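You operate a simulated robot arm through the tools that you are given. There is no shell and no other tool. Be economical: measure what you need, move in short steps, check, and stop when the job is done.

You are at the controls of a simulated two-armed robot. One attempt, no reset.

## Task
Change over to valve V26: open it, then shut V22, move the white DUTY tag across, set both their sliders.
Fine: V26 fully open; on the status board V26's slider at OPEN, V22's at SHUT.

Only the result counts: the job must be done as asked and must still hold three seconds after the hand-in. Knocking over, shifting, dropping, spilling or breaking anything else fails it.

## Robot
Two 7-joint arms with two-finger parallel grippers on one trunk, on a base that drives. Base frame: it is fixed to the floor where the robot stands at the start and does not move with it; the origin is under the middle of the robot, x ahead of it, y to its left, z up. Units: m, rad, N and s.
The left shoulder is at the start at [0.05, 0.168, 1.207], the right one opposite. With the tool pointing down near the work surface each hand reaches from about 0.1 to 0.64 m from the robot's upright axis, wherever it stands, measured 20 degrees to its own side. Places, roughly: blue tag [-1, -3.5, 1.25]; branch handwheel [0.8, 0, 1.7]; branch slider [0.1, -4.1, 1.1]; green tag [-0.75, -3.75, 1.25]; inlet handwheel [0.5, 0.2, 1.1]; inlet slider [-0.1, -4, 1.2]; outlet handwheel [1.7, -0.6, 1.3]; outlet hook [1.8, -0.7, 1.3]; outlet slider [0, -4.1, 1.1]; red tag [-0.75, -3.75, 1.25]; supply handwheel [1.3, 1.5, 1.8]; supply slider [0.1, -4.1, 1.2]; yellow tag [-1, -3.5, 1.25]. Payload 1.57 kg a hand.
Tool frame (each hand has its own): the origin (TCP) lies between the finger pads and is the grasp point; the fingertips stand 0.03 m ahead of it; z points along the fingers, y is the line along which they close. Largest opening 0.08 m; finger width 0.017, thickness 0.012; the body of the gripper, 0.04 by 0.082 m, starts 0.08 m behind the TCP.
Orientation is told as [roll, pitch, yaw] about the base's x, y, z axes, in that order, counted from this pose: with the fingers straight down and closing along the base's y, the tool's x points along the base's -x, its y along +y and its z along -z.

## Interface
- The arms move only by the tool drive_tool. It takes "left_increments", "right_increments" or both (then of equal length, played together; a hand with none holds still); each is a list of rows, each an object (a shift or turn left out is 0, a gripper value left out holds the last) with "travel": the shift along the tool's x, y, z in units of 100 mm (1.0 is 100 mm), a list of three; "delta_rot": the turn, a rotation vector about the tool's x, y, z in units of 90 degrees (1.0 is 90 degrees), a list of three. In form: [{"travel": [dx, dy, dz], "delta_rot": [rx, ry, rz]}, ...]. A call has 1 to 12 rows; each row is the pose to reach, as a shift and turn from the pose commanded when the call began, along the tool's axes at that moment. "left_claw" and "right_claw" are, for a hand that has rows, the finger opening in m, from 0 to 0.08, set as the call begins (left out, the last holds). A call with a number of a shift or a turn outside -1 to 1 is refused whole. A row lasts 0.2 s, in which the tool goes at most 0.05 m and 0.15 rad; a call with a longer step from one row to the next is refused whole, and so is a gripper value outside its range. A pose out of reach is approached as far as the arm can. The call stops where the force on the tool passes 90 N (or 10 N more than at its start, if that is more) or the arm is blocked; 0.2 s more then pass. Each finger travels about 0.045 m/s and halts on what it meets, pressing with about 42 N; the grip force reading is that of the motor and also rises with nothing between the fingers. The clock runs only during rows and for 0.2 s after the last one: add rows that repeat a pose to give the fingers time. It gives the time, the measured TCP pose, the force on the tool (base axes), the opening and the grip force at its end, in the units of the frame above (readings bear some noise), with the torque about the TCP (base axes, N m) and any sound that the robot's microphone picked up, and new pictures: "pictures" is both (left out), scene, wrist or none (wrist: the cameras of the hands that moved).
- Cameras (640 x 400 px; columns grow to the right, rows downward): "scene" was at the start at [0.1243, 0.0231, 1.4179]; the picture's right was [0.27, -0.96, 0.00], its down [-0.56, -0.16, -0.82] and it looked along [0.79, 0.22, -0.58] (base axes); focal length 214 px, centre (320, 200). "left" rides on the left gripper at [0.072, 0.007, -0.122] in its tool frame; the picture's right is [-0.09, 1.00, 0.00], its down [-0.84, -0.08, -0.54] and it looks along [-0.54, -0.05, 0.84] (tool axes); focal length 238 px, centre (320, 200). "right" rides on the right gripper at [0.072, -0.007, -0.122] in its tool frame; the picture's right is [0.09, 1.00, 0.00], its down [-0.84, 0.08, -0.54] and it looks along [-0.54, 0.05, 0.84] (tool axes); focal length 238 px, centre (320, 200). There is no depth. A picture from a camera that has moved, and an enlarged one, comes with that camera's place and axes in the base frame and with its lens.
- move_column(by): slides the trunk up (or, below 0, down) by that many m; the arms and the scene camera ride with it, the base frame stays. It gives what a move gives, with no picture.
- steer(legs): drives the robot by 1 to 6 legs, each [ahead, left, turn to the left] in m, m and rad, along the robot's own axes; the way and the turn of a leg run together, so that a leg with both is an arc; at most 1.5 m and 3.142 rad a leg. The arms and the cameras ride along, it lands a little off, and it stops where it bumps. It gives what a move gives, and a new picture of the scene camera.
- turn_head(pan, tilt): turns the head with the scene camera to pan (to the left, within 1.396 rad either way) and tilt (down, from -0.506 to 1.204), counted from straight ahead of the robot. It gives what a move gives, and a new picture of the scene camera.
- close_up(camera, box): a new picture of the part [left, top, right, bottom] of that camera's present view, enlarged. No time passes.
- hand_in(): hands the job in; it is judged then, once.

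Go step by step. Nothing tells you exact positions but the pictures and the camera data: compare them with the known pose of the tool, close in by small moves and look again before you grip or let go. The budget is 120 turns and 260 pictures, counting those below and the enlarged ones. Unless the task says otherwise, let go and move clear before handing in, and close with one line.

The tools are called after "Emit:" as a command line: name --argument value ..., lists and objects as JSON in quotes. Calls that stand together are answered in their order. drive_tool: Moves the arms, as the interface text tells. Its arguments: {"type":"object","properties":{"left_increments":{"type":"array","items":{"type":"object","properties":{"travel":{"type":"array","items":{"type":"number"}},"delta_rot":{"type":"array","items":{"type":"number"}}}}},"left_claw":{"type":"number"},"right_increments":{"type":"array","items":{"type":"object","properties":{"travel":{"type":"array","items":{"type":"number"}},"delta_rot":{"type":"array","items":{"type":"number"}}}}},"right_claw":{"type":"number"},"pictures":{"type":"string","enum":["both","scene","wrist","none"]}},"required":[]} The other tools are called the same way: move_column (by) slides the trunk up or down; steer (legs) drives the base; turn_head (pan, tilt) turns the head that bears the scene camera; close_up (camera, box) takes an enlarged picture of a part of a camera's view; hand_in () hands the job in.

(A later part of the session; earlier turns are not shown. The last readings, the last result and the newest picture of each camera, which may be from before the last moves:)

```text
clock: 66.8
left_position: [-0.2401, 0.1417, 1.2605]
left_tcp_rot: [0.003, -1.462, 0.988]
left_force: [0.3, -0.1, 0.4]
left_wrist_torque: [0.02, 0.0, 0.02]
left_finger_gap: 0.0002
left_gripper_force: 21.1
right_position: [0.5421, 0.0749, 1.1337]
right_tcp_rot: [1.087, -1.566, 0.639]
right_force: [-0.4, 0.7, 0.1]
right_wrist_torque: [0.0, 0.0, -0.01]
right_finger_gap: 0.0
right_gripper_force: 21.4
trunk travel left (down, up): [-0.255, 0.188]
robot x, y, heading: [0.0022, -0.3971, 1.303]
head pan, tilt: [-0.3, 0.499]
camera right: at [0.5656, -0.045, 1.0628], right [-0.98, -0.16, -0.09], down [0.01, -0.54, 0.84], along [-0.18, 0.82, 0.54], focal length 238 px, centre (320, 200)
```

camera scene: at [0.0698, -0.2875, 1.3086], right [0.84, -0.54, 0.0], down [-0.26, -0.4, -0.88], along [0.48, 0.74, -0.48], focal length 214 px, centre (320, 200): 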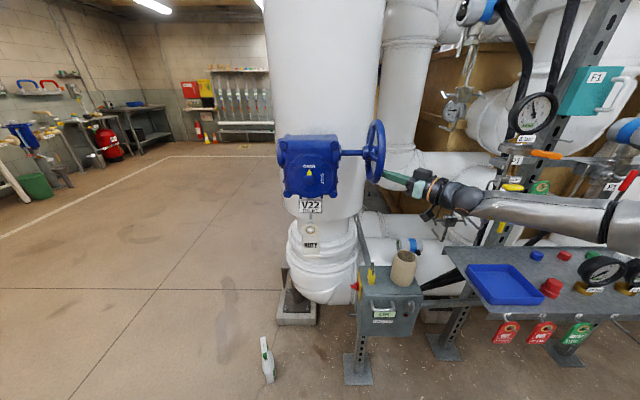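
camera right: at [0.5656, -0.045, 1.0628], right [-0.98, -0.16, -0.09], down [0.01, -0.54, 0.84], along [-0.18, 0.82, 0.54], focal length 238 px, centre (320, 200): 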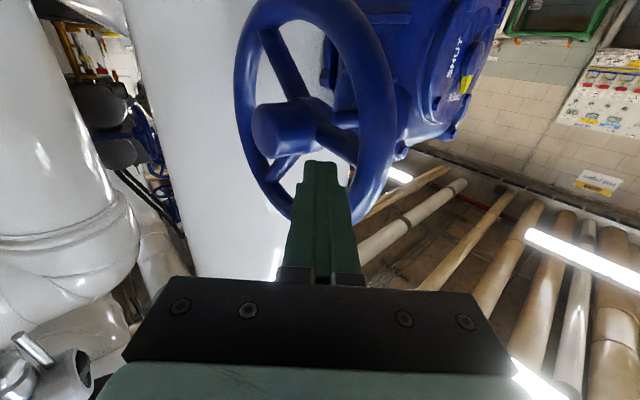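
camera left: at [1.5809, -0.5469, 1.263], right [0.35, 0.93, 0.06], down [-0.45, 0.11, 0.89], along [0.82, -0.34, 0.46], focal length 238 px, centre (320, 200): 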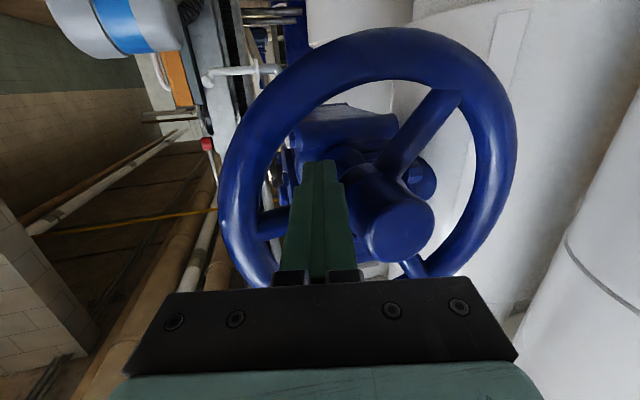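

Level again; the upper gap is about 1.8 cm higher than the finger line. I raise and go in.

Emit:
drive_tool --right_increments '[{"travel": [-0.18, 0, 0.0]}, {"travel": [-0.18, 0, 0.35]}, {"travel": [-0.18, 0, 0.68]}]' --pictures "wrist"

Emit:
close_up --camera "scene" --box '[270, 100, 470, 225]'

```text
clock: 67.6
left_position: [-0.2384, 0.1418, 1.2612]
left_tcp_rot: [0.005, -1.462, 0.981]
left_force: [-0.9, -0.6, -0.7]
left_wrist_torque: [-0.01, 0.04, -0.01]
left_finger_gap: 0.0
left_gripper_force: 21.2
right_position: [0.5309, 0.1403, 1.1549]
right_tcp_rot: [1.859, -1.566, -0.134]
right_force: [0.7, -2.8, 3.3]
right_wrist_torque: [0.15, -0.01, 0.0]
right_finger_gap: 0.0001
right_gripper_force: 21.0
trunk travel left (down, up): [-0.255, 0.188]
robot x, y, heading: [0.0054, -0.4, 1.305]
head pan, tilt: [-0.3, 0.499]
camera right: at [0.5543, 0.02, 1.0826], right [-0.98, -0.15, -0.09], down [0.01, -0.55, 0.84], along [-0.18, 0.82, 0.54], focal length 238 px, centre (320, 200)
```

right: 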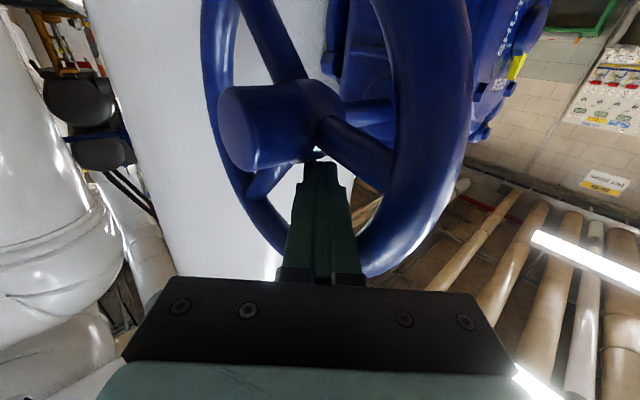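

```text
3.20 times, centred on (370, 162) of scene
camera zoom: at [0.0645, -0.2853, 1.3084], right [0.84, -0.54, 0.0], down [-0.26, -0.4, -0.88], along [0.47, 0.74, -0.48], focal length 686 px, centre (160, 320)
```

zoom: 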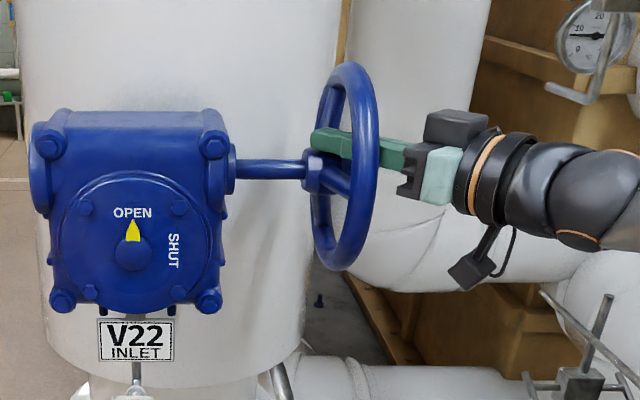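

The peg is in the upper gap above the near spoke. I sweep it down the near side (counter-clockwise).

Emit:
drive_tool --right_increments '[{"travel": [0.048, 0.234, -0.098]}, {"travel": [0.198, 0.314, -0.131]}, {"travel": [0.369, 0.342, -0.142]}, {"travel": [0.54, 0.314, -0.131]}, {"travel": [0.69, 0.234, -0.098]}, {"travel": [0.802, 0.111, -0.046]}, {"travel": [0.861, -0.039, 0.016]}, {"travel": [0.861, -0.199, 0.083]}]' --pictures "wrist"

Emit:
close_up --camera "scene" --box '[270, 100, 470, 225]'

```text
clock: 68.0
left_position: [-0.2381, 0.1415, 1.2606]
left_tcp_rot: [0.016, -1.46, 0.976]
left_force: [-0.1, 0.1, -0.2]
left_wrist_torque: [0.02, 0.01, -0.02]
left_finger_gap: 0.0
left_gripper_force: 21.1
right_position: [0.5316, 0.1311, 1.1545]
right_tcp_rot: [2.273, -1.558, -0.583]
right_force: [16.1, 4.6, -11.1]
right_wrist_torque: [0.28, 0.05, 0.41]
right_finger_gap: 0.0003
right_gripper_force: 21.5
trunk travel left (down, up): [-0.255, 0.188]
robot x, y, heading: [0.0055, -0.3946, 1.303]
head pan, tilt: [-0.3, 0.499]
stopped in row 2 (right hand): the force on the tool passed its limit at 104 N (the readings are from after the stop); the commanded pose is now the measured one
camera right: at [0.5507, 0.0102, 1.0807], right [-0.99, -0.11, -0.08], down [0.0, -0.55, 0.83], along [-0.14, 0.82, 0.55], focal length 238 px, centre (320, 200)
```

right: 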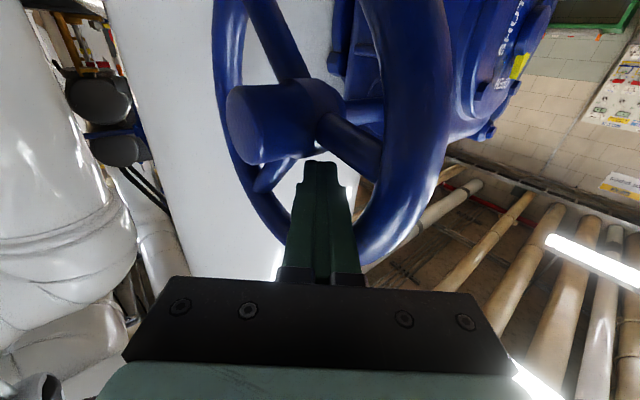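

```text
3.20 times, centred on (370, 162) of scene
camera zoom: at [0.0664, -0.2834, 1.3078], right [0.84, -0.54, 0.0], down [-0.26, -0.4, -0.88], along [0.47, 0.74, -0.48], focal length 686 px, centre (160, 320)
```

zoom: 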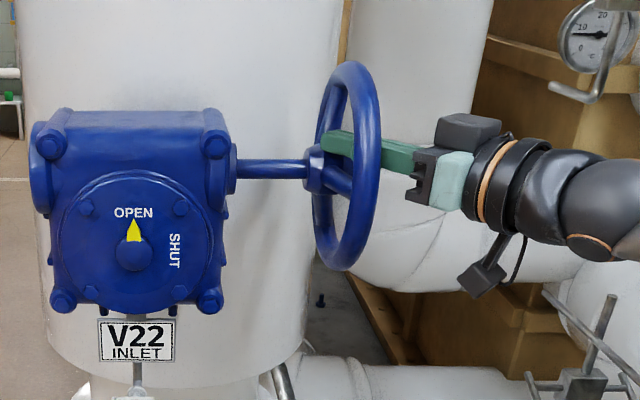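

The finger met the rim because of the oblique entry. I yaw the hand ~18° more to the left in place so it's closer to the wheel's axis.

Emit:
drive_tool --right_increments '[{"travel": [0, 0, 0.0], "delta_rot": [-0.07, 0, 0]}, {"travel": [0, -0.02, 0.05], "delta_rot": [-0.14, 0, 0]}, {"travel": [0, -0.02, 0.1], "delta_rot": [-0.2, 0, 0]}]' --pictures "wrist"

```text
clock: 68.8
left_position: [-0.2397, 0.1419, 1.2604]
left_tcp_rot: [0.002, -1.462, 0.99]
left_force: [-0.6, -0.4, -1.4]
left_wrist_torque: [0.0, 0.01, -0.01]
left_finger_gap: 0.0
left_gripper_force: 21.5
right_position: [0.5244, 0.1432, 1.1628]
right_tcp_rot: [-3.068, -1.546, -1.193]
right_force: [0.3, 2.4, -1.4]
right_wrist_torque: [0.02, 0.02, 0.03]
right_finger_gap: 0.0002
right_gripper_force: 21.7
trunk travel left (down, up): [-0.255, 0.188]
robot x, y, heading: [0.0035, -0.3998, 1.302]
head pan, tilt: [-0.3, 0.499]
camera right: at [0.5818, 0.037, 1.0883], right [-0.9, -0.43, -0.09], down [0.17, -0.54, 0.82], along [-0.4, 0.72, 0.56], focal length 238 px, centre (320, 200)
```

right: 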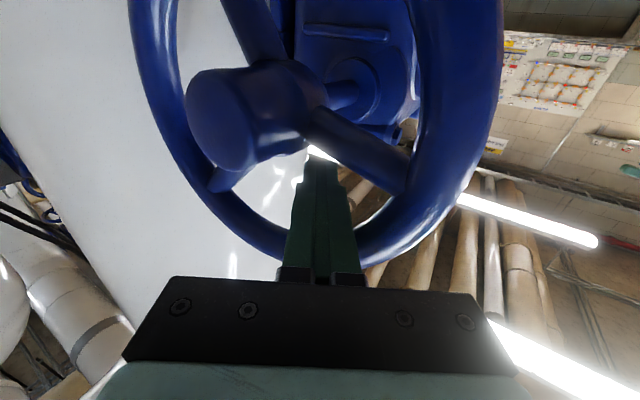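

Now the hand is nearly in line with the wheel axis and free. I sweep down the near side again.

Emit:
drive_tool --right_increments '[{"travel": [0.095, 0.178, -0.022]}, {"travel": [0.215, 0.279, -0.035]}, {"travel": [0.362, 0.332, -0.041]}, {"travel": [0.518, 0.332, -0.041]}, {"travel": [0.665, 0.279, -0.035]}, {"travel": [0.785, 0.178, -0.022]}, {"travel": [0.863, 0.044, 0]}, {"travel": [0.89, -0.11, 0.014]}]' --pictures "wrist"

Emit:
close_up --camera "scene" --box '[270, 100, 470, 225]'

```text
clock: 69.5
left_position: [-0.2362, 0.1468, 1.2582]
left_tcp_rot: [-0.002, -1.457, 0.995]
left_force: [0.1, -0.4, -0.1]
left_wrist_torque: [0.0, 0.01, -0.02]
left_finger_gap: 0.0
left_gripper_force: 21.4
right_position: [0.521, 0.133, 1.1488]
right_tcp_rot: [-3.066, -1.52, -1.255]
right_force: [17.1, 24.7, -0.8]
right_wrist_torque: [0.66, 0.24, 0.94]
right_finger_gap: 0.0001
right_gripper_force: 21.4
trunk travel left (down, up): [-0.255, 0.188]
robot x, y, heading: [0.0082, -0.3982, 1.302]
head pan, tilt: [-0.3, 0.499]
stopped in row 3 (right hand): the force on the tool passed its limit at 98 N (the readings are from after the stop); the commanded pose is now the measured one
camera right: at [0.5709, 0.0259, 1.0699], right [-0.92, -0.37, -0.1], down [0.15, -0.57, 0.81], along [-0.36, 0.73, 0.58], focal length 238 px, centre (320, 200)
```

right: 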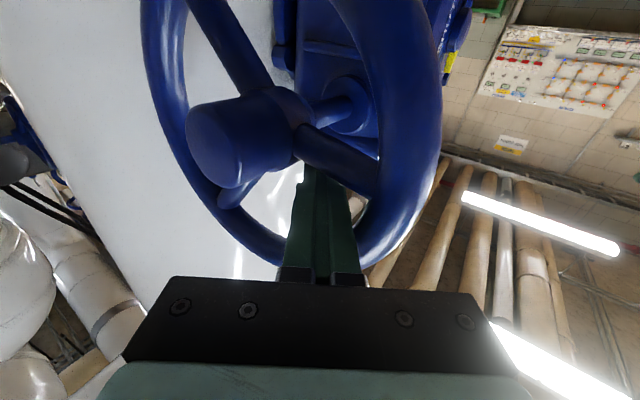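

```text
3.20 times, centred on (370, 162) of scene
camera zoom: at [0.0682, -0.2783, 1.3073], right [0.84, -0.54, 0.0], down [-0.26, -0.41, -0.88], along [0.47, 0.74, -0.48], focal length 686 px, centre (160, 320)
```

zoom: 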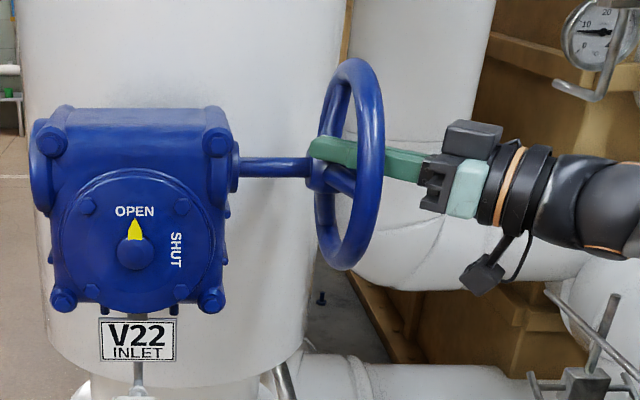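

V22 seems just stiffer than V26: the spoke resisted about 3 N·m both ways. I'll back out and grip the rim itself for a longer lever arm, just below the near spoke.

Emit:
drive_tool --right_increments '[{"travel": [-0.08, 0, 0]}, {"travel": [-0.08, 0, -0.4]}, {"travel": [-0.05, 0, -0.8]}, {"travel": [0, 0.0, -1.0]}]' --pictures "none"

Emit:
drive_tool --right_increments '[{"travel": [0.3, 0.3, 0.0]}, {"travel": [0.6, 0.5, 0.0]}, {"travel": [0.6, 0.55, 0.0]}, {"travel": [0.6, 0.55, 0.1]}, {"travel": [0.6, 0.55, 0.2]}]' --right_claw 0.07 --pictures "wrist"

```text
clock: 70.5
left_position: [-0.2386, 0.1437, 1.2606]
left_tcp_rot: [0.007, -1.46, 0.986]
left_force: [0.3, 0.3, 0.2]
left_wrist_torque: [0.01, 0.02, -0.03]
left_finger_gap: 0.0001
left_gripper_force: 21.0
right_position: [0.5507, 0.0392, 1.1452]
right_tcp_rot: [-2.992, -1.516, -1.315]
right_force: [-0.4, 0.8, -0.2]
right_wrist_torque: [0.02, -0.02, 0.02]
right_finger_gap: 0.0
right_gripper_force: 21.9
trunk travel left (down, up): [-0.255, 0.188]
robot x, y, heading: [0.0063, -0.3993, 1.303]
head pan, tilt: [-0.3, 0.499]
```

```text
clock: 71.7
left_position: [-0.2395, 0.1432, 1.2605]
left_tcp_rot: [0.004, -1.461, 0.989]
left_force: [-0.9, 0.4, -0.3]
left_wrist_torque: [-0.01, 0.0, 0.03]
left_finger_gap: 0.0
left_gripper_force: 21.5
right_position: [0.4952, 0.0389, 1.0868]
right_tcp_rot: [-2.972, -1.516, -1.338]
right_force: [-0.3, -0.4, 0.8]
right_wrist_torque: [0.0, -0.03, 0.02]
right_finger_gap: 0.0701
right_gripper_force: 0.1
trunk travel left (down, up): [-0.255, 0.188]
robot x, y, heading: [0.0059, -0.3953, 1.304]
head pan, tilt: [-0.3, 0.499]
camera right: at [0.5464, -0.0684, 1.0091], right [-0.92, -0.38, -0.1], down [0.15, -0.57, 0.81], along [-0.37, 0.72, 0.58], focal length 238 px, centre (320, 200)
```

right: 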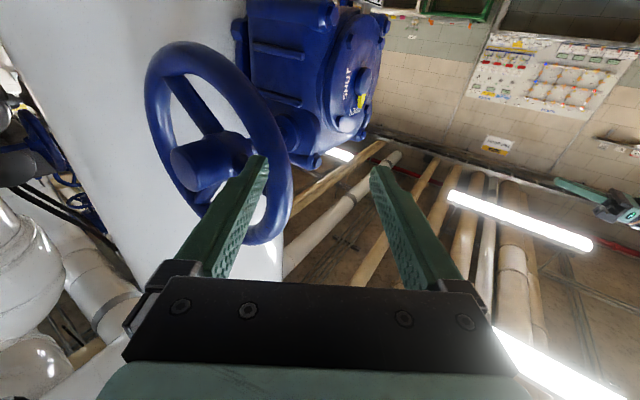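

This view shows the rim 3 cm further right than I assumed: the wheel centre is nearer (0.56, 0.163, 1.118), so my counter-clockwise sweep had only hit the rim. I close the fingers and line up again with the upper gap.

Emit:
drive_tool --right_increments '[{"travel": [-0.3, 0.0, -0.4]}, {"travel": [-0.7, -0.1, -0.4]}, {"travel": [-0.77, -0.4, -0.3]}, {"travel": [-0.77, -0.8, -0.3]}, {"travel": [-0.77, -0.886, -0.1]}, {"travel": [-0.77, -0.886, 0.25]}]' --right_claw 0.0 --pictures "wrist"

Emit:
close_up --camera "scene" --box '[270, 100, 470, 225]'

```text
clock: 73.1
left_position: [-0.2393, 0.1428, 1.26]
left_tcp_rot: [-0.001, -1.461, 0.991]
left_force: [-0.1, 0.2, 0.3]
left_wrist_torque: [-0.02, 0.0, 0.0]
left_finger_gap: 0.0
left_gripper_force: 21.1
right_position: [0.5693, 0.0901, 1.1649]
right_tcp_rot: [-2.991, -1.517, -1.318]
right_force: [0.1, -0.3, -0.2]
right_wrist_torque: [-0.03, 0.01, 0.01]
right_finger_gap: 0.0001
right_gripper_force: 21.1
trunk travel left (down, up): [-0.255, 0.188]
robot x, y, heading: [0.0073, -0.3961, 1.304]
head pan, tilt: [-0.3, 0.499]
camera right: at [0.6194, -0.0156, 1.0878], right [-0.92, -0.38, -0.1], down [0.15, -0.57, 0.81], along [-0.37, 0.72, 0.58], focal length 238 px, centre (320, 200)
```

right: 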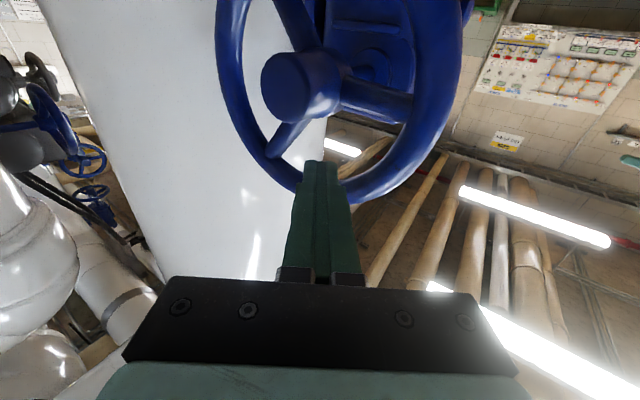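

```text
3.20 times, centred on (370, 162) of scene
camera zoom: at [0.0657, -0.282, 1.3082], right [0.84, -0.54, 0.0], down [-0.26, -0.4, -0.88], along [0.47, 0.74, -0.48], focal length 686 px, centre (160, 320)
```

zoom: 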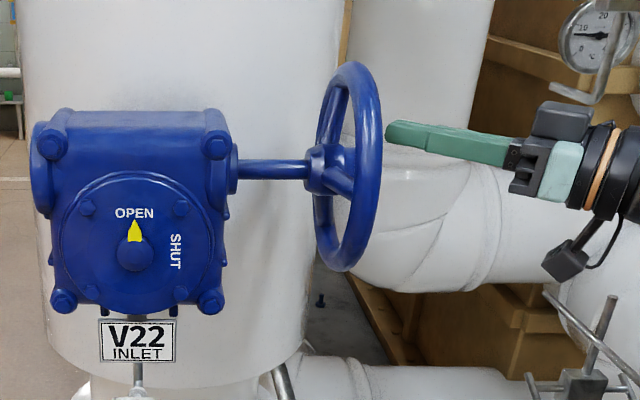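

Now the view looks straight along the shaft and the tip line falls in the upper gap. I go in with a small correction.

Emit:
drive_tool --right_increments '[{"travel": [0.06, 0.08, 0.25]}, {"travel": [0.08, 0.08, 0.5]}, {"travel": [0.09, 0.08, 0.7]}]' --pictures "wrist"

```text
clock: 73.9
left_position: [-0.2388, 0.1424, 1.26]
left_tcp_rot: [0.004, -1.459, 0.992]
left_force: [-0.1, 0.2, -0.3]
left_wrist_torque: [0.01, -0.01, 0.0]
left_finger_gap: 0.0002
left_gripper_force: 21.4
right_position: [0.5331, 0.1544, 1.162]
right_tcp_rot: [-2.982, -1.516, -1.33]
right_force: [0.0, -0.6, 0.2]
right_wrist_torque: [0.02, 0.0, 0.0]
right_finger_gap: 0.0001
right_gripper_force: 21.1
trunk travel left (down, up): [-0.255, 0.188]
robot x, y, heading: [0.0082, -0.3981, 1.302]
head pan, tilt: [-0.3, 0.499]
camera right: at [0.5839, 0.0481, 1.0833], right [-0.92, -0.38, -0.1], down [0.15, -0.57, 0.81], along [-0.37, 0.72, 0.58], focal length 238 px, centre (320, 200)
```

right: 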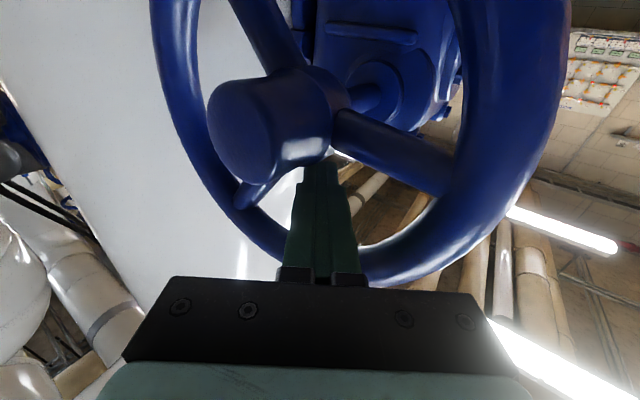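

No contact now, finger above the hub. I probe in small steps: first toward the near side, watching force.

Emit:
drive_tool --right_increments '[{"travel": [0, 0.12, -0.01]}, {"travel": [0, 0.24, -0.02]}, {"travel": [0, 0.24, -0.02]}]' --pictures "wrist"

```text
clock: 74.7
left_position: [-0.2334, 0.1455, 1.2607]
left_tcp_rot: [0.025, -1.457, 0.967]
left_force: [0.6, 0.2, 0.7]
left_wrist_torque: [-0.01, -0.05, -0.02]
left_finger_gap: 0.0
left_gripper_force: 21.2
right_position: [0.5208, 0.1434, 1.1547]
right_tcp_rot: [-3.108, -1.523, -1.212]
right_force: [27.3, 14.2, -6.8]
right_wrist_torque: [0.16, 0.22, 1.04]
right_finger_gap: 0.0
right_gripper_force: 21.3
trunk travel left (down, up): [-0.255, 0.188]
robot x, y, heading: [0.0039, -0.3976, 1.301]
head pan, tilt: [-0.3, 0.499]
camera right: at [0.5702, 0.0358, 1.0779], right [-0.92, -0.37, -0.09], down [0.15, -0.57, 0.81], along [-0.36, 0.73, 0.58], focal length 238 px, centre (320, 200)
```

right: 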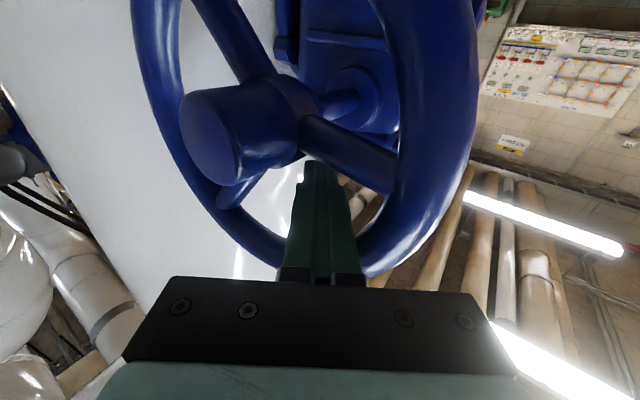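

From rim geometry in this view the true centre is about (0.541, 0.156, 1.130) with an inner rim radius of only 6 cm; both earlier tries hit hub or rim. From the top gap I now push the far upper spoke (clockwise) along a correct r = 4.2 cm arc.

Emit:
drive_tool --right_increments '[{"travel": [-0.086, -0.197, 0.035]}, {"travel": [-0.098, -0.341, 0.061]}, {"travel": [-0.061, -0.48, 0.085]}, {"travel": [0.023, -0.597, 0.106]}, {"travel": [0.023, -0.597, 0.106]}]' --pictures "wrist"

Emit:
close_up --camera "scene" --box '[270, 100, 470, 225]'

```text
clock: 75.9
left_position: [-0.239, 0.1425, 1.2609]
left_tcp_rot: [-0.008, -1.463, 1.0]
left_force: [0.2, 0.7, 0.7]
left_wrist_torque: [-0.02, 0.01, 0.0]
left_finger_gap: 0.0001
left_gripper_force: 21.1
right_position: [0.5609, 0.1769, 1.1601]
right_tcp_rot: [-2.955, -1.514, -1.354]
right_force: [-7.5, 2.3, 5.3]
right_wrist_torque: [0.13, 0.06, 0.16]
right_finger_gap: 0.0
right_gripper_force: 21.6
trunk travel left (down, up): [-0.255, 0.188]
robot x, y, heading: [0.0068, -0.3969, 1.3]
head pan, tilt: [-0.3, 0.499]
camera right: at [0.613, 0.0704, 1.0821], right [-0.92, -0.39, -0.1], down [0.15, -0.58, 0.8], along [-0.37, 0.72, 0.59], focal length 238 px, centre (320, 200)
```

right: 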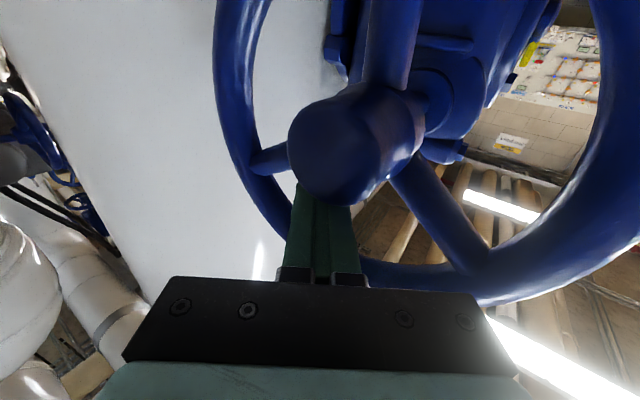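

```text
3.20 times, centred on (370, 162) of scene
camera zoom: at [0.0643, -0.2826, 1.3085], right [0.84, -0.54, 0.0], down [-0.26, -0.4, -0.88], along [0.47, 0.74, -0.48], focal length 686 px, centre (160, 320)
```

zoom: 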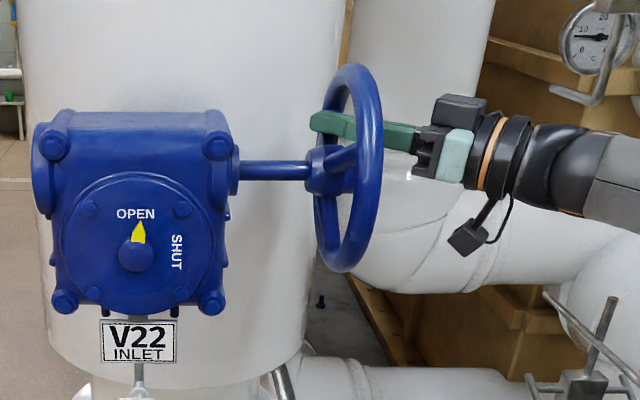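

Clockwise closes: the wheel turned and the pointer left OPEN. I continue round the far side, turning the hand a bit more in line with the shaft.

Emit:
drive_tool --right_increments '[{"travel": [0.12, -0.084, 0.0], "delta_rot": [-0.045, 0.02, 0]}, {"travel": [0.26, -0.12, 0.0], "delta_rot": [-0.09, 0.04, 0]}, {"travel": [0.406, -0.108, 0.0], "delta_rot": [-0.09, 0.04, 0]}, {"travel": [0.538, -0.047, 0.0], "delta_rot": [-0.09, 0.04, 0]}, {"travel": [0.641, 0.056, -0.01], "delta_rot": [-0.09, 0.04, 0]}, {"travel": [0.703, 0.187, -0.031], "delta_rot": [-0.09, 0.04, 0]}]' --pictures "wrist"

Emit:
close_up --camera "scene" --box '[270, 100, 470, 225]'

```text
clock: 77.4
left_position: [-0.2387, 0.1413, 1.2602]
left_tcp_rot: [-0.007, -1.464, 0.996]
left_force: [0.0, -0.1, -0.4]
left_wrist_torque: [0.03, -0.04, -0.02]
left_finger_gap: 0.0
left_gripper_force: 21.3
right_position: [0.5451, 0.156, 1.1543]
right_tcp_rot: [-2.803, -1.429, -1.399]
right_force: [0.9, -6.7, 23.0]
right_wrist_torque: [-0.38, -0.58, -0.1]
right_finger_gap: 0.0003
right_gripper_force: 21.0
right hand out of reach, approached as far as the arm can: row 1, 2, 3, 4, 5, 6
trunk travel left (down, up): [-0.255, 0.188]
robot x, y, heading: [0.0069, -0.3975, 1.3]
head pan, tilt: [-0.3, 0.499]
stopped in row 6 (right hand): the force on the tool passed its limit at 91 N (the readings are from after the stop); the commanded pose is now the measured one
camera right: at [0.6077, 0.0619, 1.0674], right [-0.87, -0.47, -0.14], down [0.22, -0.62, 0.75], along [-0.44, 0.63, 0.64], focal length 238 px, centre (320, 200)
```

right: 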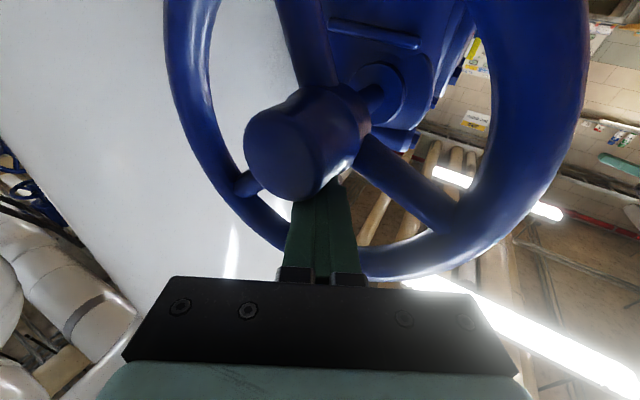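

```text
3.20 times, centred on (370, 162) of scene
camera zoom: at [0.0644, -0.2853, 1.3072], right [0.84, -0.54, 0.0], down [-0.26, -0.4, -0.88], along [0.48, 0.74, -0.48], focal length 686 px, centre (160, 320)
```

zoom: 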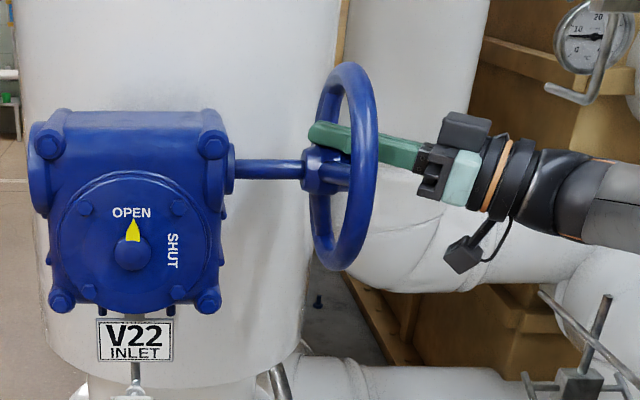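

The far side is out of reach, so I'll ratchet on the near side as at V26. I back out and level the hand.

Emit:
drive_tool --right_increments '[{"travel": [-0.12, 0, -0.1], "delta_rot": [0, 0, 0]}, {"travel": [-0.2, 0, -0.5], "delta_rot": [0.04, 0.04, 0.015]}, {"travel": [-0.2, 0, -0.9], "delta_rot": [0.083, 0.085, 0.03]}, {"travel": [-0.2, 0, -1.0], "delta_rot": [0.083, 0.085, 0.03]}]' --pictures "wrist"

```text
clock: 78.4
left_position: [-0.236, 0.1429, 1.2605]
left_tcp_rot: [0.007, -1.461, 0.983]
left_force: [-0.4, -0.1, 0.4]
left_wrist_torque: [0.03, 0.0, -0.01]
left_finger_gap: 0.0001
left_gripper_force: 20.7
right_position: [0.5961, 0.0709, 1.1527]
right_tcp_rot: [0.747, -1.54, 1.208]
right_force: [0.5, 0.5, -0.5]
right_wrist_torque: [-0.03, 0.02, -0.01]
right_finger_gap: 0.0
right_gripper_force: 21.3
trunk travel left (down, up): [-0.255, 0.188]
robot x, y, heading: [0.005, -0.3963, 1.302]
head pan, tilt: [-0.3, 0.499]
camera right: at [0.6455, -0.0439, 1.0831], right [-0.92, -0.37, -0.07], down [0.14, -0.51, 0.85], along [-0.35, 0.78, 0.52], focal length 238 px, centre (320, 200)
```

right: 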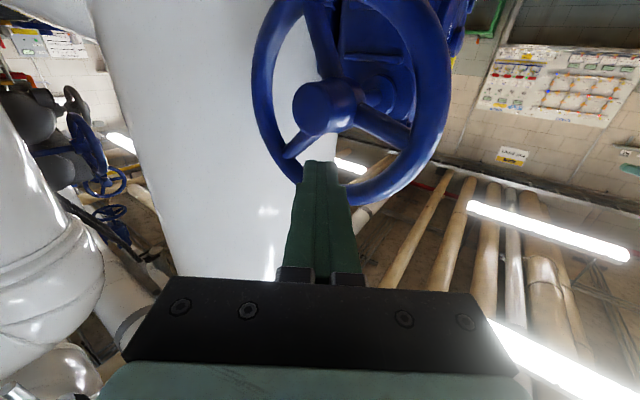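

Spokes now sit at about +35°, 150° and -90°. I go to the bottom gap just beyond the lower spoke for a long stroke.

Emit:
drive_tool --right_increments '[{"travel": [0.3, 0, -0.1]}, {"travel": [0.607, -0.02, 0]}, {"travel": [0.607, -0.02, 0.3]}, {"travel": [0.607, -0.02, 0.5]}]' --pictures "wrist"

```text
clock: 79.4
left_position: [-0.2371, 0.1437, 1.2611]
left_tcp_rot: [0.003, -1.461, 0.988]
left_force: [0.8, 0.4, -0.4]
left_wrist_torque: [0.0, -0.03, -0.03]
left_finger_gap: 0.0
left_gripper_force: 20.6
right_position: [0.5785, 0.1155, 1.0892]
right_tcp_rot: [0.765, -1.542, 1.187]
right_force: [-0.9, 0.7, -0.4]
right_wrist_torque: [0.02, 0.02, -0.01]
right_finger_gap: 0.0004
right_gripper_force: 21.0
trunk travel left (down, up): [-0.255, 0.188]
robot x, y, heading: [0.008, -0.3941, 1.301]
head pan, tilt: [-0.3, 0.499]
camera right: at [0.627, 0.0019, 1.0202], right [-0.92, -0.37, -0.07], down [0.14, -0.51, 0.85], along [-0.35, 0.77, 0.52], focal length 238 px, centre (320, 200)
```

right: 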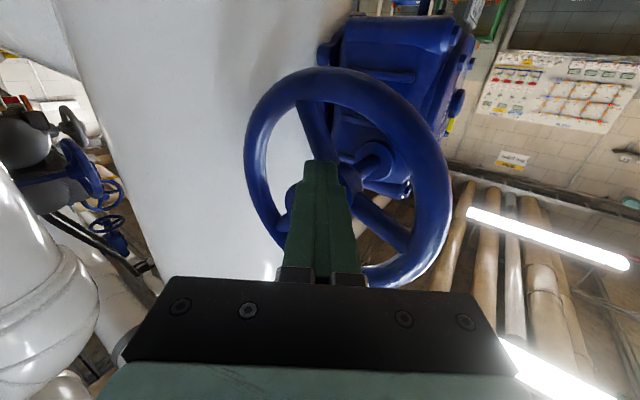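

The lower spoke is right ahead of the tip, so I shift to the neighbouring lower-near gap and insert there.

Emit:
drive_tool --right_increments '[{"travel": [-0.05, 0.44, 0]}, {"travel": [-0.07, 0.44, 0.25]}, {"travel": [-0.07, 0.44, 0.46]}]' --pictures "wrist"

```text
clock: 80.2
left_position: [-0.2373, 0.1439, 1.2611]
left_tcp_rot: [0.012, -1.462, 0.977]
left_force: [0.6, 0.4, 0.4]
left_wrist_torque: [0.02, -0.01, -0.01]
left_finger_gap: 0.0
left_gripper_force: 21.2
right_position: [0.5239, 0.1376, 1.0934]
right_tcp_rot: [0.726, -1.539, 1.226]
right_force: [-1.5, -9.6, -5.9]
right_wrist_torque: [-0.15, 0.0, 0.06]
right_finger_gap: 0.0002
right_gripper_force: 21.4
trunk travel left (down, up): [-0.255, 0.188]
robot x, y, heading: [0.0089, -0.4004, 1.299]
head pan, tilt: [-0.3, 0.499]
camera right: at [0.5732, 0.0245, 1.0246], right [-0.92, -0.37, -0.07], down [0.14, -0.51, 0.85], along [-0.35, 0.78, 0.52], focal length 238 px, centre (320, 200)
```

right: 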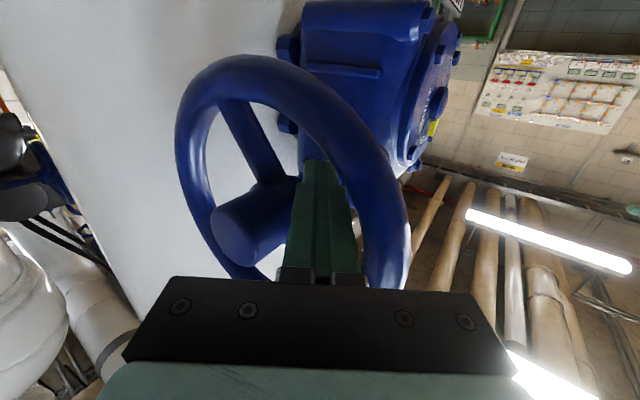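

The fingers are between hub and near rim, below the near spoke. I sweep up and over along r = 4.2 cm.

Emit:
drive_tool --right_increments '[{"travel": [-0.076, 0.077, -0.015]}, {"travel": [-0.202, 0.149, -0.029]}, {"travel": [-0.346, 0.173, -0.034]}, {"travel": [-0.49, 0.149, -0.029]}, {"travel": [-0.616, 0.077, -0.015]}, {"travel": [-0.71, -0.032, 0.006]}, {"travel": [-0.76, -0.166, 0.033]}, {"travel": [-0.76, -0.309, 0.061]}, {"travel": [-0.71, -0.443, 0.087]}]' --pictures "wrist"

Emit:
close_up --camera "scene" --box '[270, 100, 470, 225]'

```text
clock: 81.4
left_position: [-0.2348, 0.1453, 1.2624]
left_tcp_rot: [0.0, -1.461, 0.986]
left_force: [-0.6, -0.1, 0.5]
left_wrist_torque: [0.0, 0.04, -0.03]
left_finger_gap: 0.0001
left_gripper_force: 21.3
right_position: [0.5214, 0.134, 1.1014]
right_tcp_rot: [0.413, -1.429, 1.535]
right_force: [10.0, 3.3, -7.5]
right_wrist_torque: [-1.0, -0.05, 0.29]
right_finger_gap: 0.0
right_gripper_force: 21.7
trunk travel left (down, up): [-0.255, 0.188]
robot x, y, heading: [0.0092, -0.3986, 1.296]
head pan, tilt: [-0.3, 0.499]
stopped in row 6 (right hand): the force on the tool passed its limit at 94 N (the readings are from after the stop); the commanded pose is now the measured one
camera right: at [0.5704, 0.0123, 1.0443], right [-0.93, -0.37, -0.03], down [0.13, -0.41, 0.9], along [-0.35, 0.83, 0.43], focal length 238 px, centre (320, 200)
```

right: 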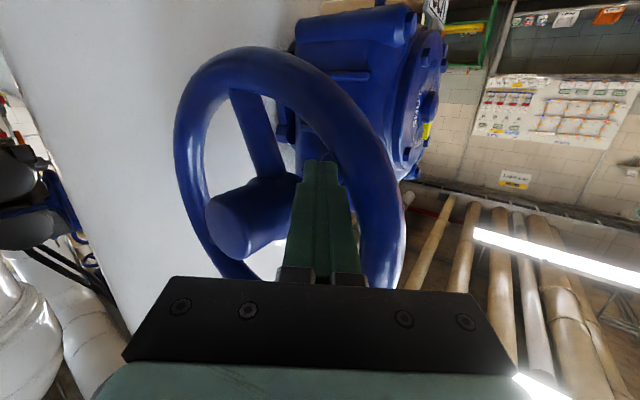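

```text
3.20 times, centred on (370, 162) of scene
camera zoom: at [0.0674, -0.2822, 1.3096], right [0.84, -0.54, 0.0], down [-0.26, -0.4, -0.88], along [0.48, 0.74, -0.48], focal length 686 px, centre (160, 320)
```

zoom: 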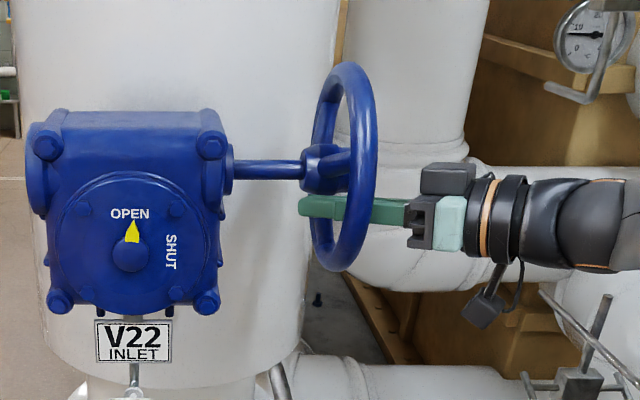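

The finger is under the hub rather than beside it: it needs to be about 2 cm further to the near side. I drop down, level and shift toward the near rim carefully.

Emit:
drive_tool --right_increments '[{"travel": [0.15, 0, 0], "delta_rot": [0, -0.04, 0]}, {"travel": [0.15, 0.0, 0], "delta_rot": [0, -0.08, 0]}, {"travel": [0.1, 0.1, 0], "delta_rot": [0, -0.08, 0]}, {"travel": [0.05, 0.18, 0], "delta_rot": [0, -0.08, 0]}]' --pictures "wrist"

Emit:
close_up --camera "right" --box '[160, 20, 440, 300]'

```text
clock: 82.3
left_position: [-0.2345, 0.1488, 1.2587]
left_tcp_rot: [-0.01, -1.455, 0.999]
left_force: [-0.4, 0.5, 0.6]
left_wrist_torque: [-0.01, -0.01, -0.09]
left_finger_gap: 0.0
left_gripper_force: 21.4
right_position: [0.5262, 0.1355, 1.093]
right_tcp_rot: [1.433, -1.52, 0.469]
right_force: [23.9, 35.0, -3.6]
right_wrist_torque: [-2.18, -0.4, 1.86]
right_finger_gap: 0.0002
right_gripper_force: 20.9
trunk travel left (down, up): [-0.255, 0.188]
robot x, y, heading: [0.0087, -0.3993, 1.3]
head pan, tilt: [-0.3, 0.499]
stopped in row 4 (right hand): the force on the tool passed its limit at 96 N (the readings are from after the stop); the commanded pose is now the measured one
camera right: at [0.5669, 0.0203, 1.0224], right [-0.94, -0.33, -0.04], down [0.14, -0.52, 0.84], along [-0.3, 0.79, 0.54], focal length 238 px, centre (320, 200)
```

right: 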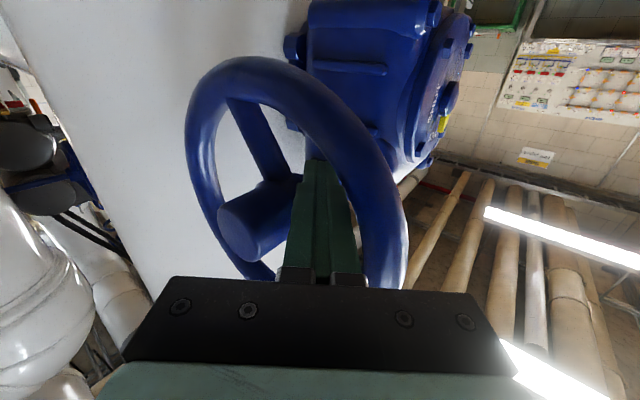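

```text
1.43 times, centred on (300, 160) of right
camera zoom: at [0.5669, 0.0203, 1.0224], right [-0.94, -0.33, -0.04], down [0.14, -0.52, 0.84], along [-0.3, 0.79, 0.54], focal length 340 px, centre (349, 257)
```

zoom: 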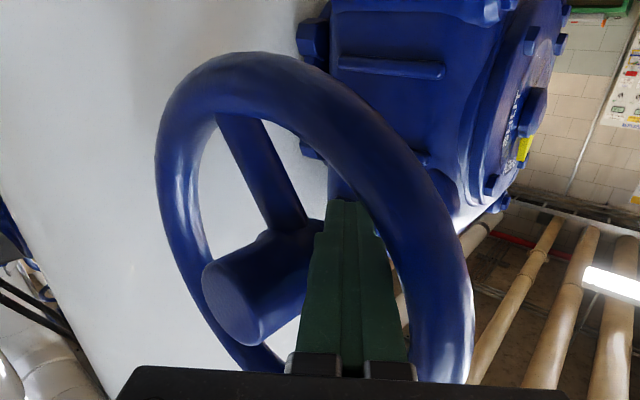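

This close-up resolves it: V22's wheel faces (0.8, -0.6) – exactly opposite V26 – so my hand is 33° oblique and the closed fingers wedge between hub and rim. I back out and re-park the robot turned a bit more left, so the hand comes in straighter.

Emit:
drive_tool --right_increments '[{"travel": [0, -0.08, 0]}, {"travel": [0, -0.08, -0.4]}, {"travel": [0, -0.05, -0.8]}, {"travel": [0, -0.05, -1.0]}]' --pictures "none"

Emit:
steer --legs '[[-0.05, -0.14, 0.2]]'

Emit:
close_up --camera "right" --box '[0, 0, 640, 400]'

```text
clock: 83.3
left_position: [-0.2355, 0.1432, 1.2611]
left_tcp_rot: [0.007, -1.461, 0.982]
left_force: [-0.9, 0.6, 0.6]
left_wrist_torque: [-0.02, -0.02, 0.0]
left_finger_gap: 0.0001
left_gripper_force: 21.3
right_position: [0.56, 0.0386, 1.1017]
right_tcp_rot: [1.755, -1.529, 0.165]
right_force: [-0.2, -0.1, -0.3]
right_wrist_torque: [-0.01, -0.03, 0.01]
right_finger_gap: 0.0
right_gripper_force: 21.4
trunk travel left (down, up): [-0.255, 0.188]
robot x, y, heading: [0.0132, -0.3944, 1.3]
head pan, tilt: [-0.3, 0.499]
```

```text
clock: 85.2
left_position: [-0.2115, 0.0091, 1.2598]
left_tcp_rot: [0.007, -1.46, 1.185]
left_force: [-0.4, -0.6, -0.4]
left_wrist_torque: [-0.02, 0.01, 0.0]
left_finger_gap: 0.0001
left_gripper_force: 21.7
right_position: [0.5889, 0.0692, 1.1013]
right_tcp_rot: [1.73, -1.526, 0.391]
right_force: [0.7, 0.5, -0.2]
right_wrist_torque: [0.0, -0.02, 0.0]
right_finger_gap: 0.0001
right_gripper_force: 21.9
trunk travel left (down, up): [-0.255, 0.188]
robot x, y, heading: [0.1355, -0.4677, 1.504]
head pan, tilt: [-0.3, 0.499]
camera scene: at [0.1715, -0.346, 1.3083], right [0.93, -0.36, 0.0], down [-0.17, -0.45, -0.88], along [0.32, 0.82, -0.48], focal length 214 px, centre (320, 200)
```

scene: 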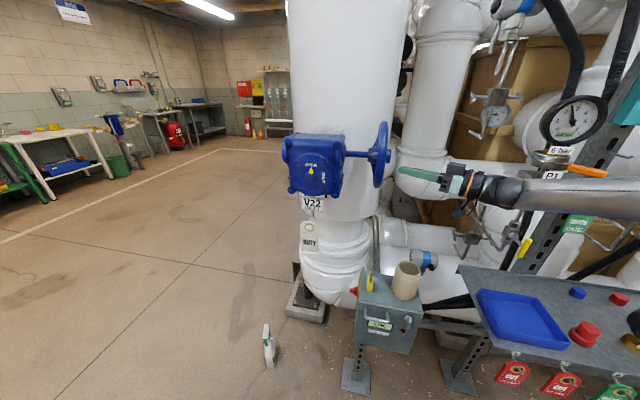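

```text
1.00 times, centred on (320, 200) of right (not enlarged: the box is as wide or as high as the picture)
camera zoom: at [0.6541, -0.0334, 1.0286], right [-0.85, -0.52, -0.05], down [0.25, -0.49, 0.84], along [-0.46, 0.7, 0.55], focal length 238 px, centre (320, 200)
```

zoom: 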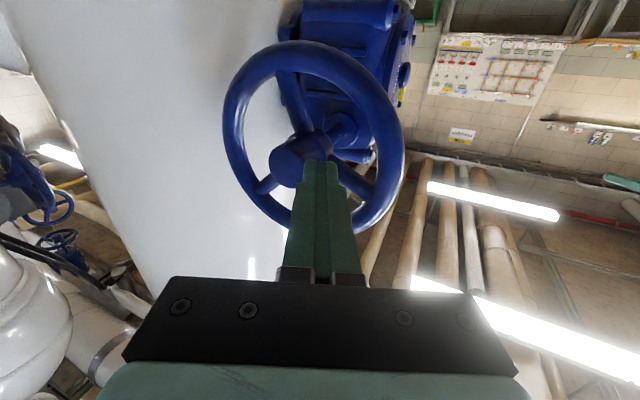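

Now the view is much straighter. Wheel centre resolves to (0.548, 0.143, 1.119) with axis (0.8, -0.6). I move toward the lower-near gap.

Emit:
drive_tool --right_increments '[{"travel": [0.127, 0.24, 0.0]}, {"travel": [0.127, 0.24, 0.25]}]' --pictures "wrist"

```text
clock: 85.8
left_position: [-0.2118, 0.01, 1.2606]
left_tcp_rot: [-0.001, -1.46, 1.193]
left_force: [0.1, 0.5, -0.3]
left_wrist_torque: [-0.02, -0.02, 0.02]
left_finger_gap: 0.0001
left_gripper_force: 21.5
right_position: [0.5526, 0.0753, 1.0908]
right_tcp_rot: [1.723, -1.527, 0.4]
right_force: [0.4, -0.2, -0.2]
right_wrist_torque: [0.01, -0.01, -0.01]
right_finger_gap: 0.0001
right_gripper_force: 21.3
trunk travel left (down, up): [-0.255, 0.188]
robot x, y, heading: [0.1327, -0.4717, 1.499]
head pan, tilt: [-0.3, 0.499]
camera right: at [0.6182, -0.0259, 1.018], right [-0.85, -0.52, -0.05], down [0.25, -0.49, 0.84], along [-0.46, 0.7, 0.55], focal length 238 px, centre (320, 200)
```

right: 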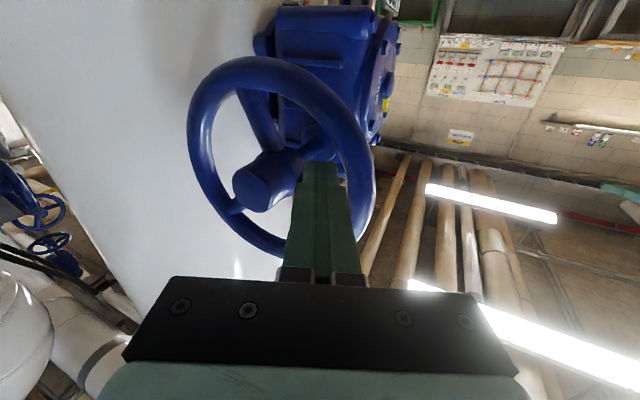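

The tip lines up with the gap; I insert a bit lower where it is wider.

Emit:
drive_tool --right_increments '[{"travel": [0.1, -0.06, 0.15]}, {"travel": [0.1, -0.06, 0.3]}, {"travel": [0.1, -0.06, 0.45]}]' --pictures "wrist"

```text
clock: 86.6
left_position: [-0.2111, 0.01, 1.2608]
left_tcp_rot: [0.005, -1.461, 1.188]
left_force: [0.1, 0.4, -0.2]
left_wrist_torque: [0.0, 0.01, 0.01]
left_finger_gap: 0.0
left_gripper_force: 21.0
right_position: [0.5358, 0.1175, 1.0808]
right_tcp_rot: [1.728, -1.526, 0.391]
right_force: [0.2, -0.3, -0.2]
right_wrist_torque: [-0.03, -0.01, 0.05]
right_finger_gap: 0.0001
right_gripper_force: 21.1
trunk travel left (down, up): [-0.255, 0.188]
robot x, y, heading: [0.1352, -0.4695, 1.502]
head pan, tilt: [-0.3, 0.499]
camera right: at [0.6001, 0.0153, 1.0083], right [-0.85, -0.52, -0.05], down [0.25, -0.49, 0.84], along [-0.46, 0.7, 0.55], focal length 238 px, centre (320, 200)
```

right: 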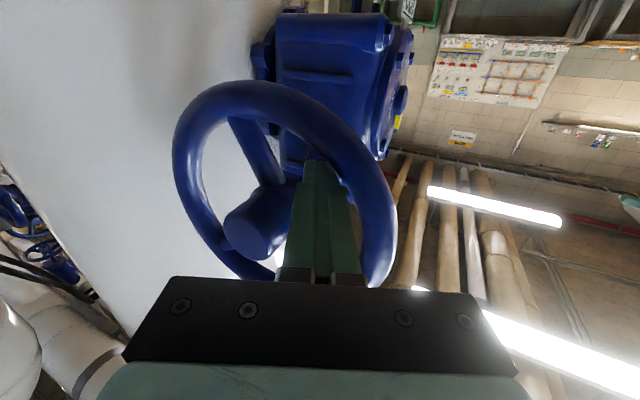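

No contact. I sweep up the near side with the corrected centre.

Emit:
drive_tool --right_increments '[{"travel": [-0.13, 0.06, -0.03]}, {"travel": [-0.268, 0.1, -0.04]}, {"travel": [-0.42, 0.115, -0.046]}, {"travel": [-0.568, 0.1, -0.04]}, {"travel": [-0.693, 0.029, -0.011]}, {"travel": [-0.781, -0.088, 0.035]}, {"travel": [-0.82, -0.225, 0.09]}, {"travel": [-0.807, -0.367, 0.146]}]' --pictures "wrist"

Emit:
close_up --camera "scene" --box '[260, 100, 460, 225]'

```text
clock: 88.4
left_position: [-0.2118, 0.0081, 1.262]
left_tcp_rot: [0.0, -1.463, 1.195]
left_force: [0.7, 0.4, 0.3]
left_wrist_torque: [-0.01, 0.03, 0.01]
left_finger_gap: 0.0
left_gripper_force: 21.5
right_position: [0.56, 0.153, 1.1625]
right_tcp_rot: [1.822, -1.528, 0.299]
right_force: [-4.1, -2.6, 0.5]
right_wrist_torque: [0.04, 0.03, 0.18]
right_finger_gap: 0.0002
right_gripper_force: 21.8
trunk travel left (down, up): [-0.255, 0.188]
robot x, y, heading: [0.1341, -0.4721, 1.502]
head pan, tilt: [-0.3, 0.499]
camera right: at [0.6262, 0.0501, 1.0887], right [-0.85, -0.52, -0.05], down [0.25, -0.49, 0.83], along [-0.46, 0.7, 0.55], focal length 238 px, centre (320, 200)
```

right: 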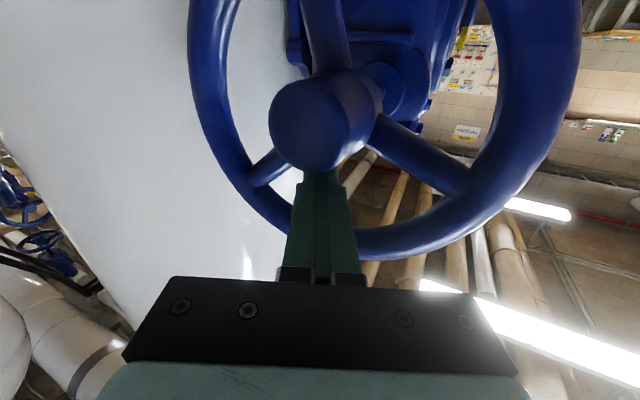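

```text
3.20 times, centred on (360, 162) of scene
camera zoom: at [0.1706, -0.3463, 1.3085], right [0.93, -0.36, 0.0], down [-0.17, -0.45, -0.88], along [0.32, 0.82, -0.48], focal length 686 px, centre (192, 320)
```

zoom: 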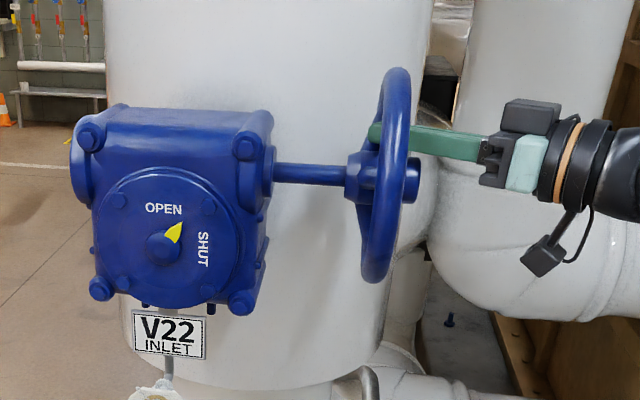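

That worked: the pointer is near 45°. I withdraw, return to the same insertion pose and repeat.

Emit:
drive_tool --right_increments '[{"travel": [0, 0, -0.45]}, {"travel": [0, 0, -0.85]}, {"travel": [0.4, 0.18, -1.0]}, {"travel": [0.807, 0.367, -1.0]}, {"travel": [0.807, 0.367, -0.7]}]' --pictures "wrist"

```text
clock: 89.6
left_position: [-0.2129, 0.0099, 1.2606]
left_tcp_rot: [0.0, -1.46, 1.194]
left_force: [-0.3, 0.3, 0.4]
left_wrist_torque: [0.02, 0.02, -0.02]
left_finger_gap: 0.0001
left_gripper_force: 20.9
right_position: [0.5652, 0.0709, 1.0742]
right_tcp_rot: [1.706, -1.527, 0.418]
right_force: [-0.1, -0.2, -0.6]
right_wrist_torque: [0.02, -0.04, 0.06]
right_finger_gap: 0.0001
right_gripper_force: 21.6
trunk travel left (down, up): [-0.255, 0.188]
robot x, y, heading: [0.1368, -0.4675, 1.504]
head pan, tilt: [-0.3, 0.499]
camera right: at [0.6313, -0.0318, 1.0025], right [-0.85, -0.52, -0.05], down [0.25, -0.49, 0.84], along [-0.46, 0.7, 0.55], focal length 238 px, centre (320, 200)
```

right: 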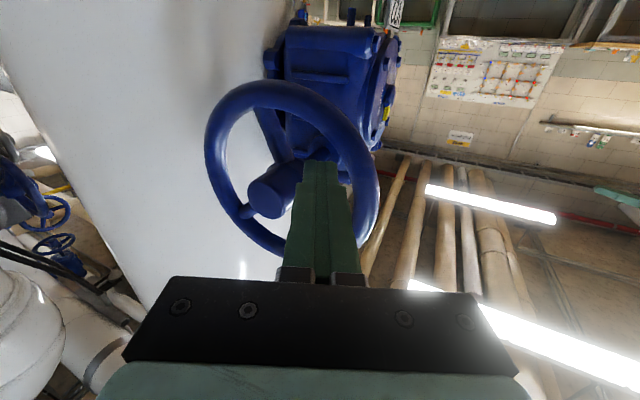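

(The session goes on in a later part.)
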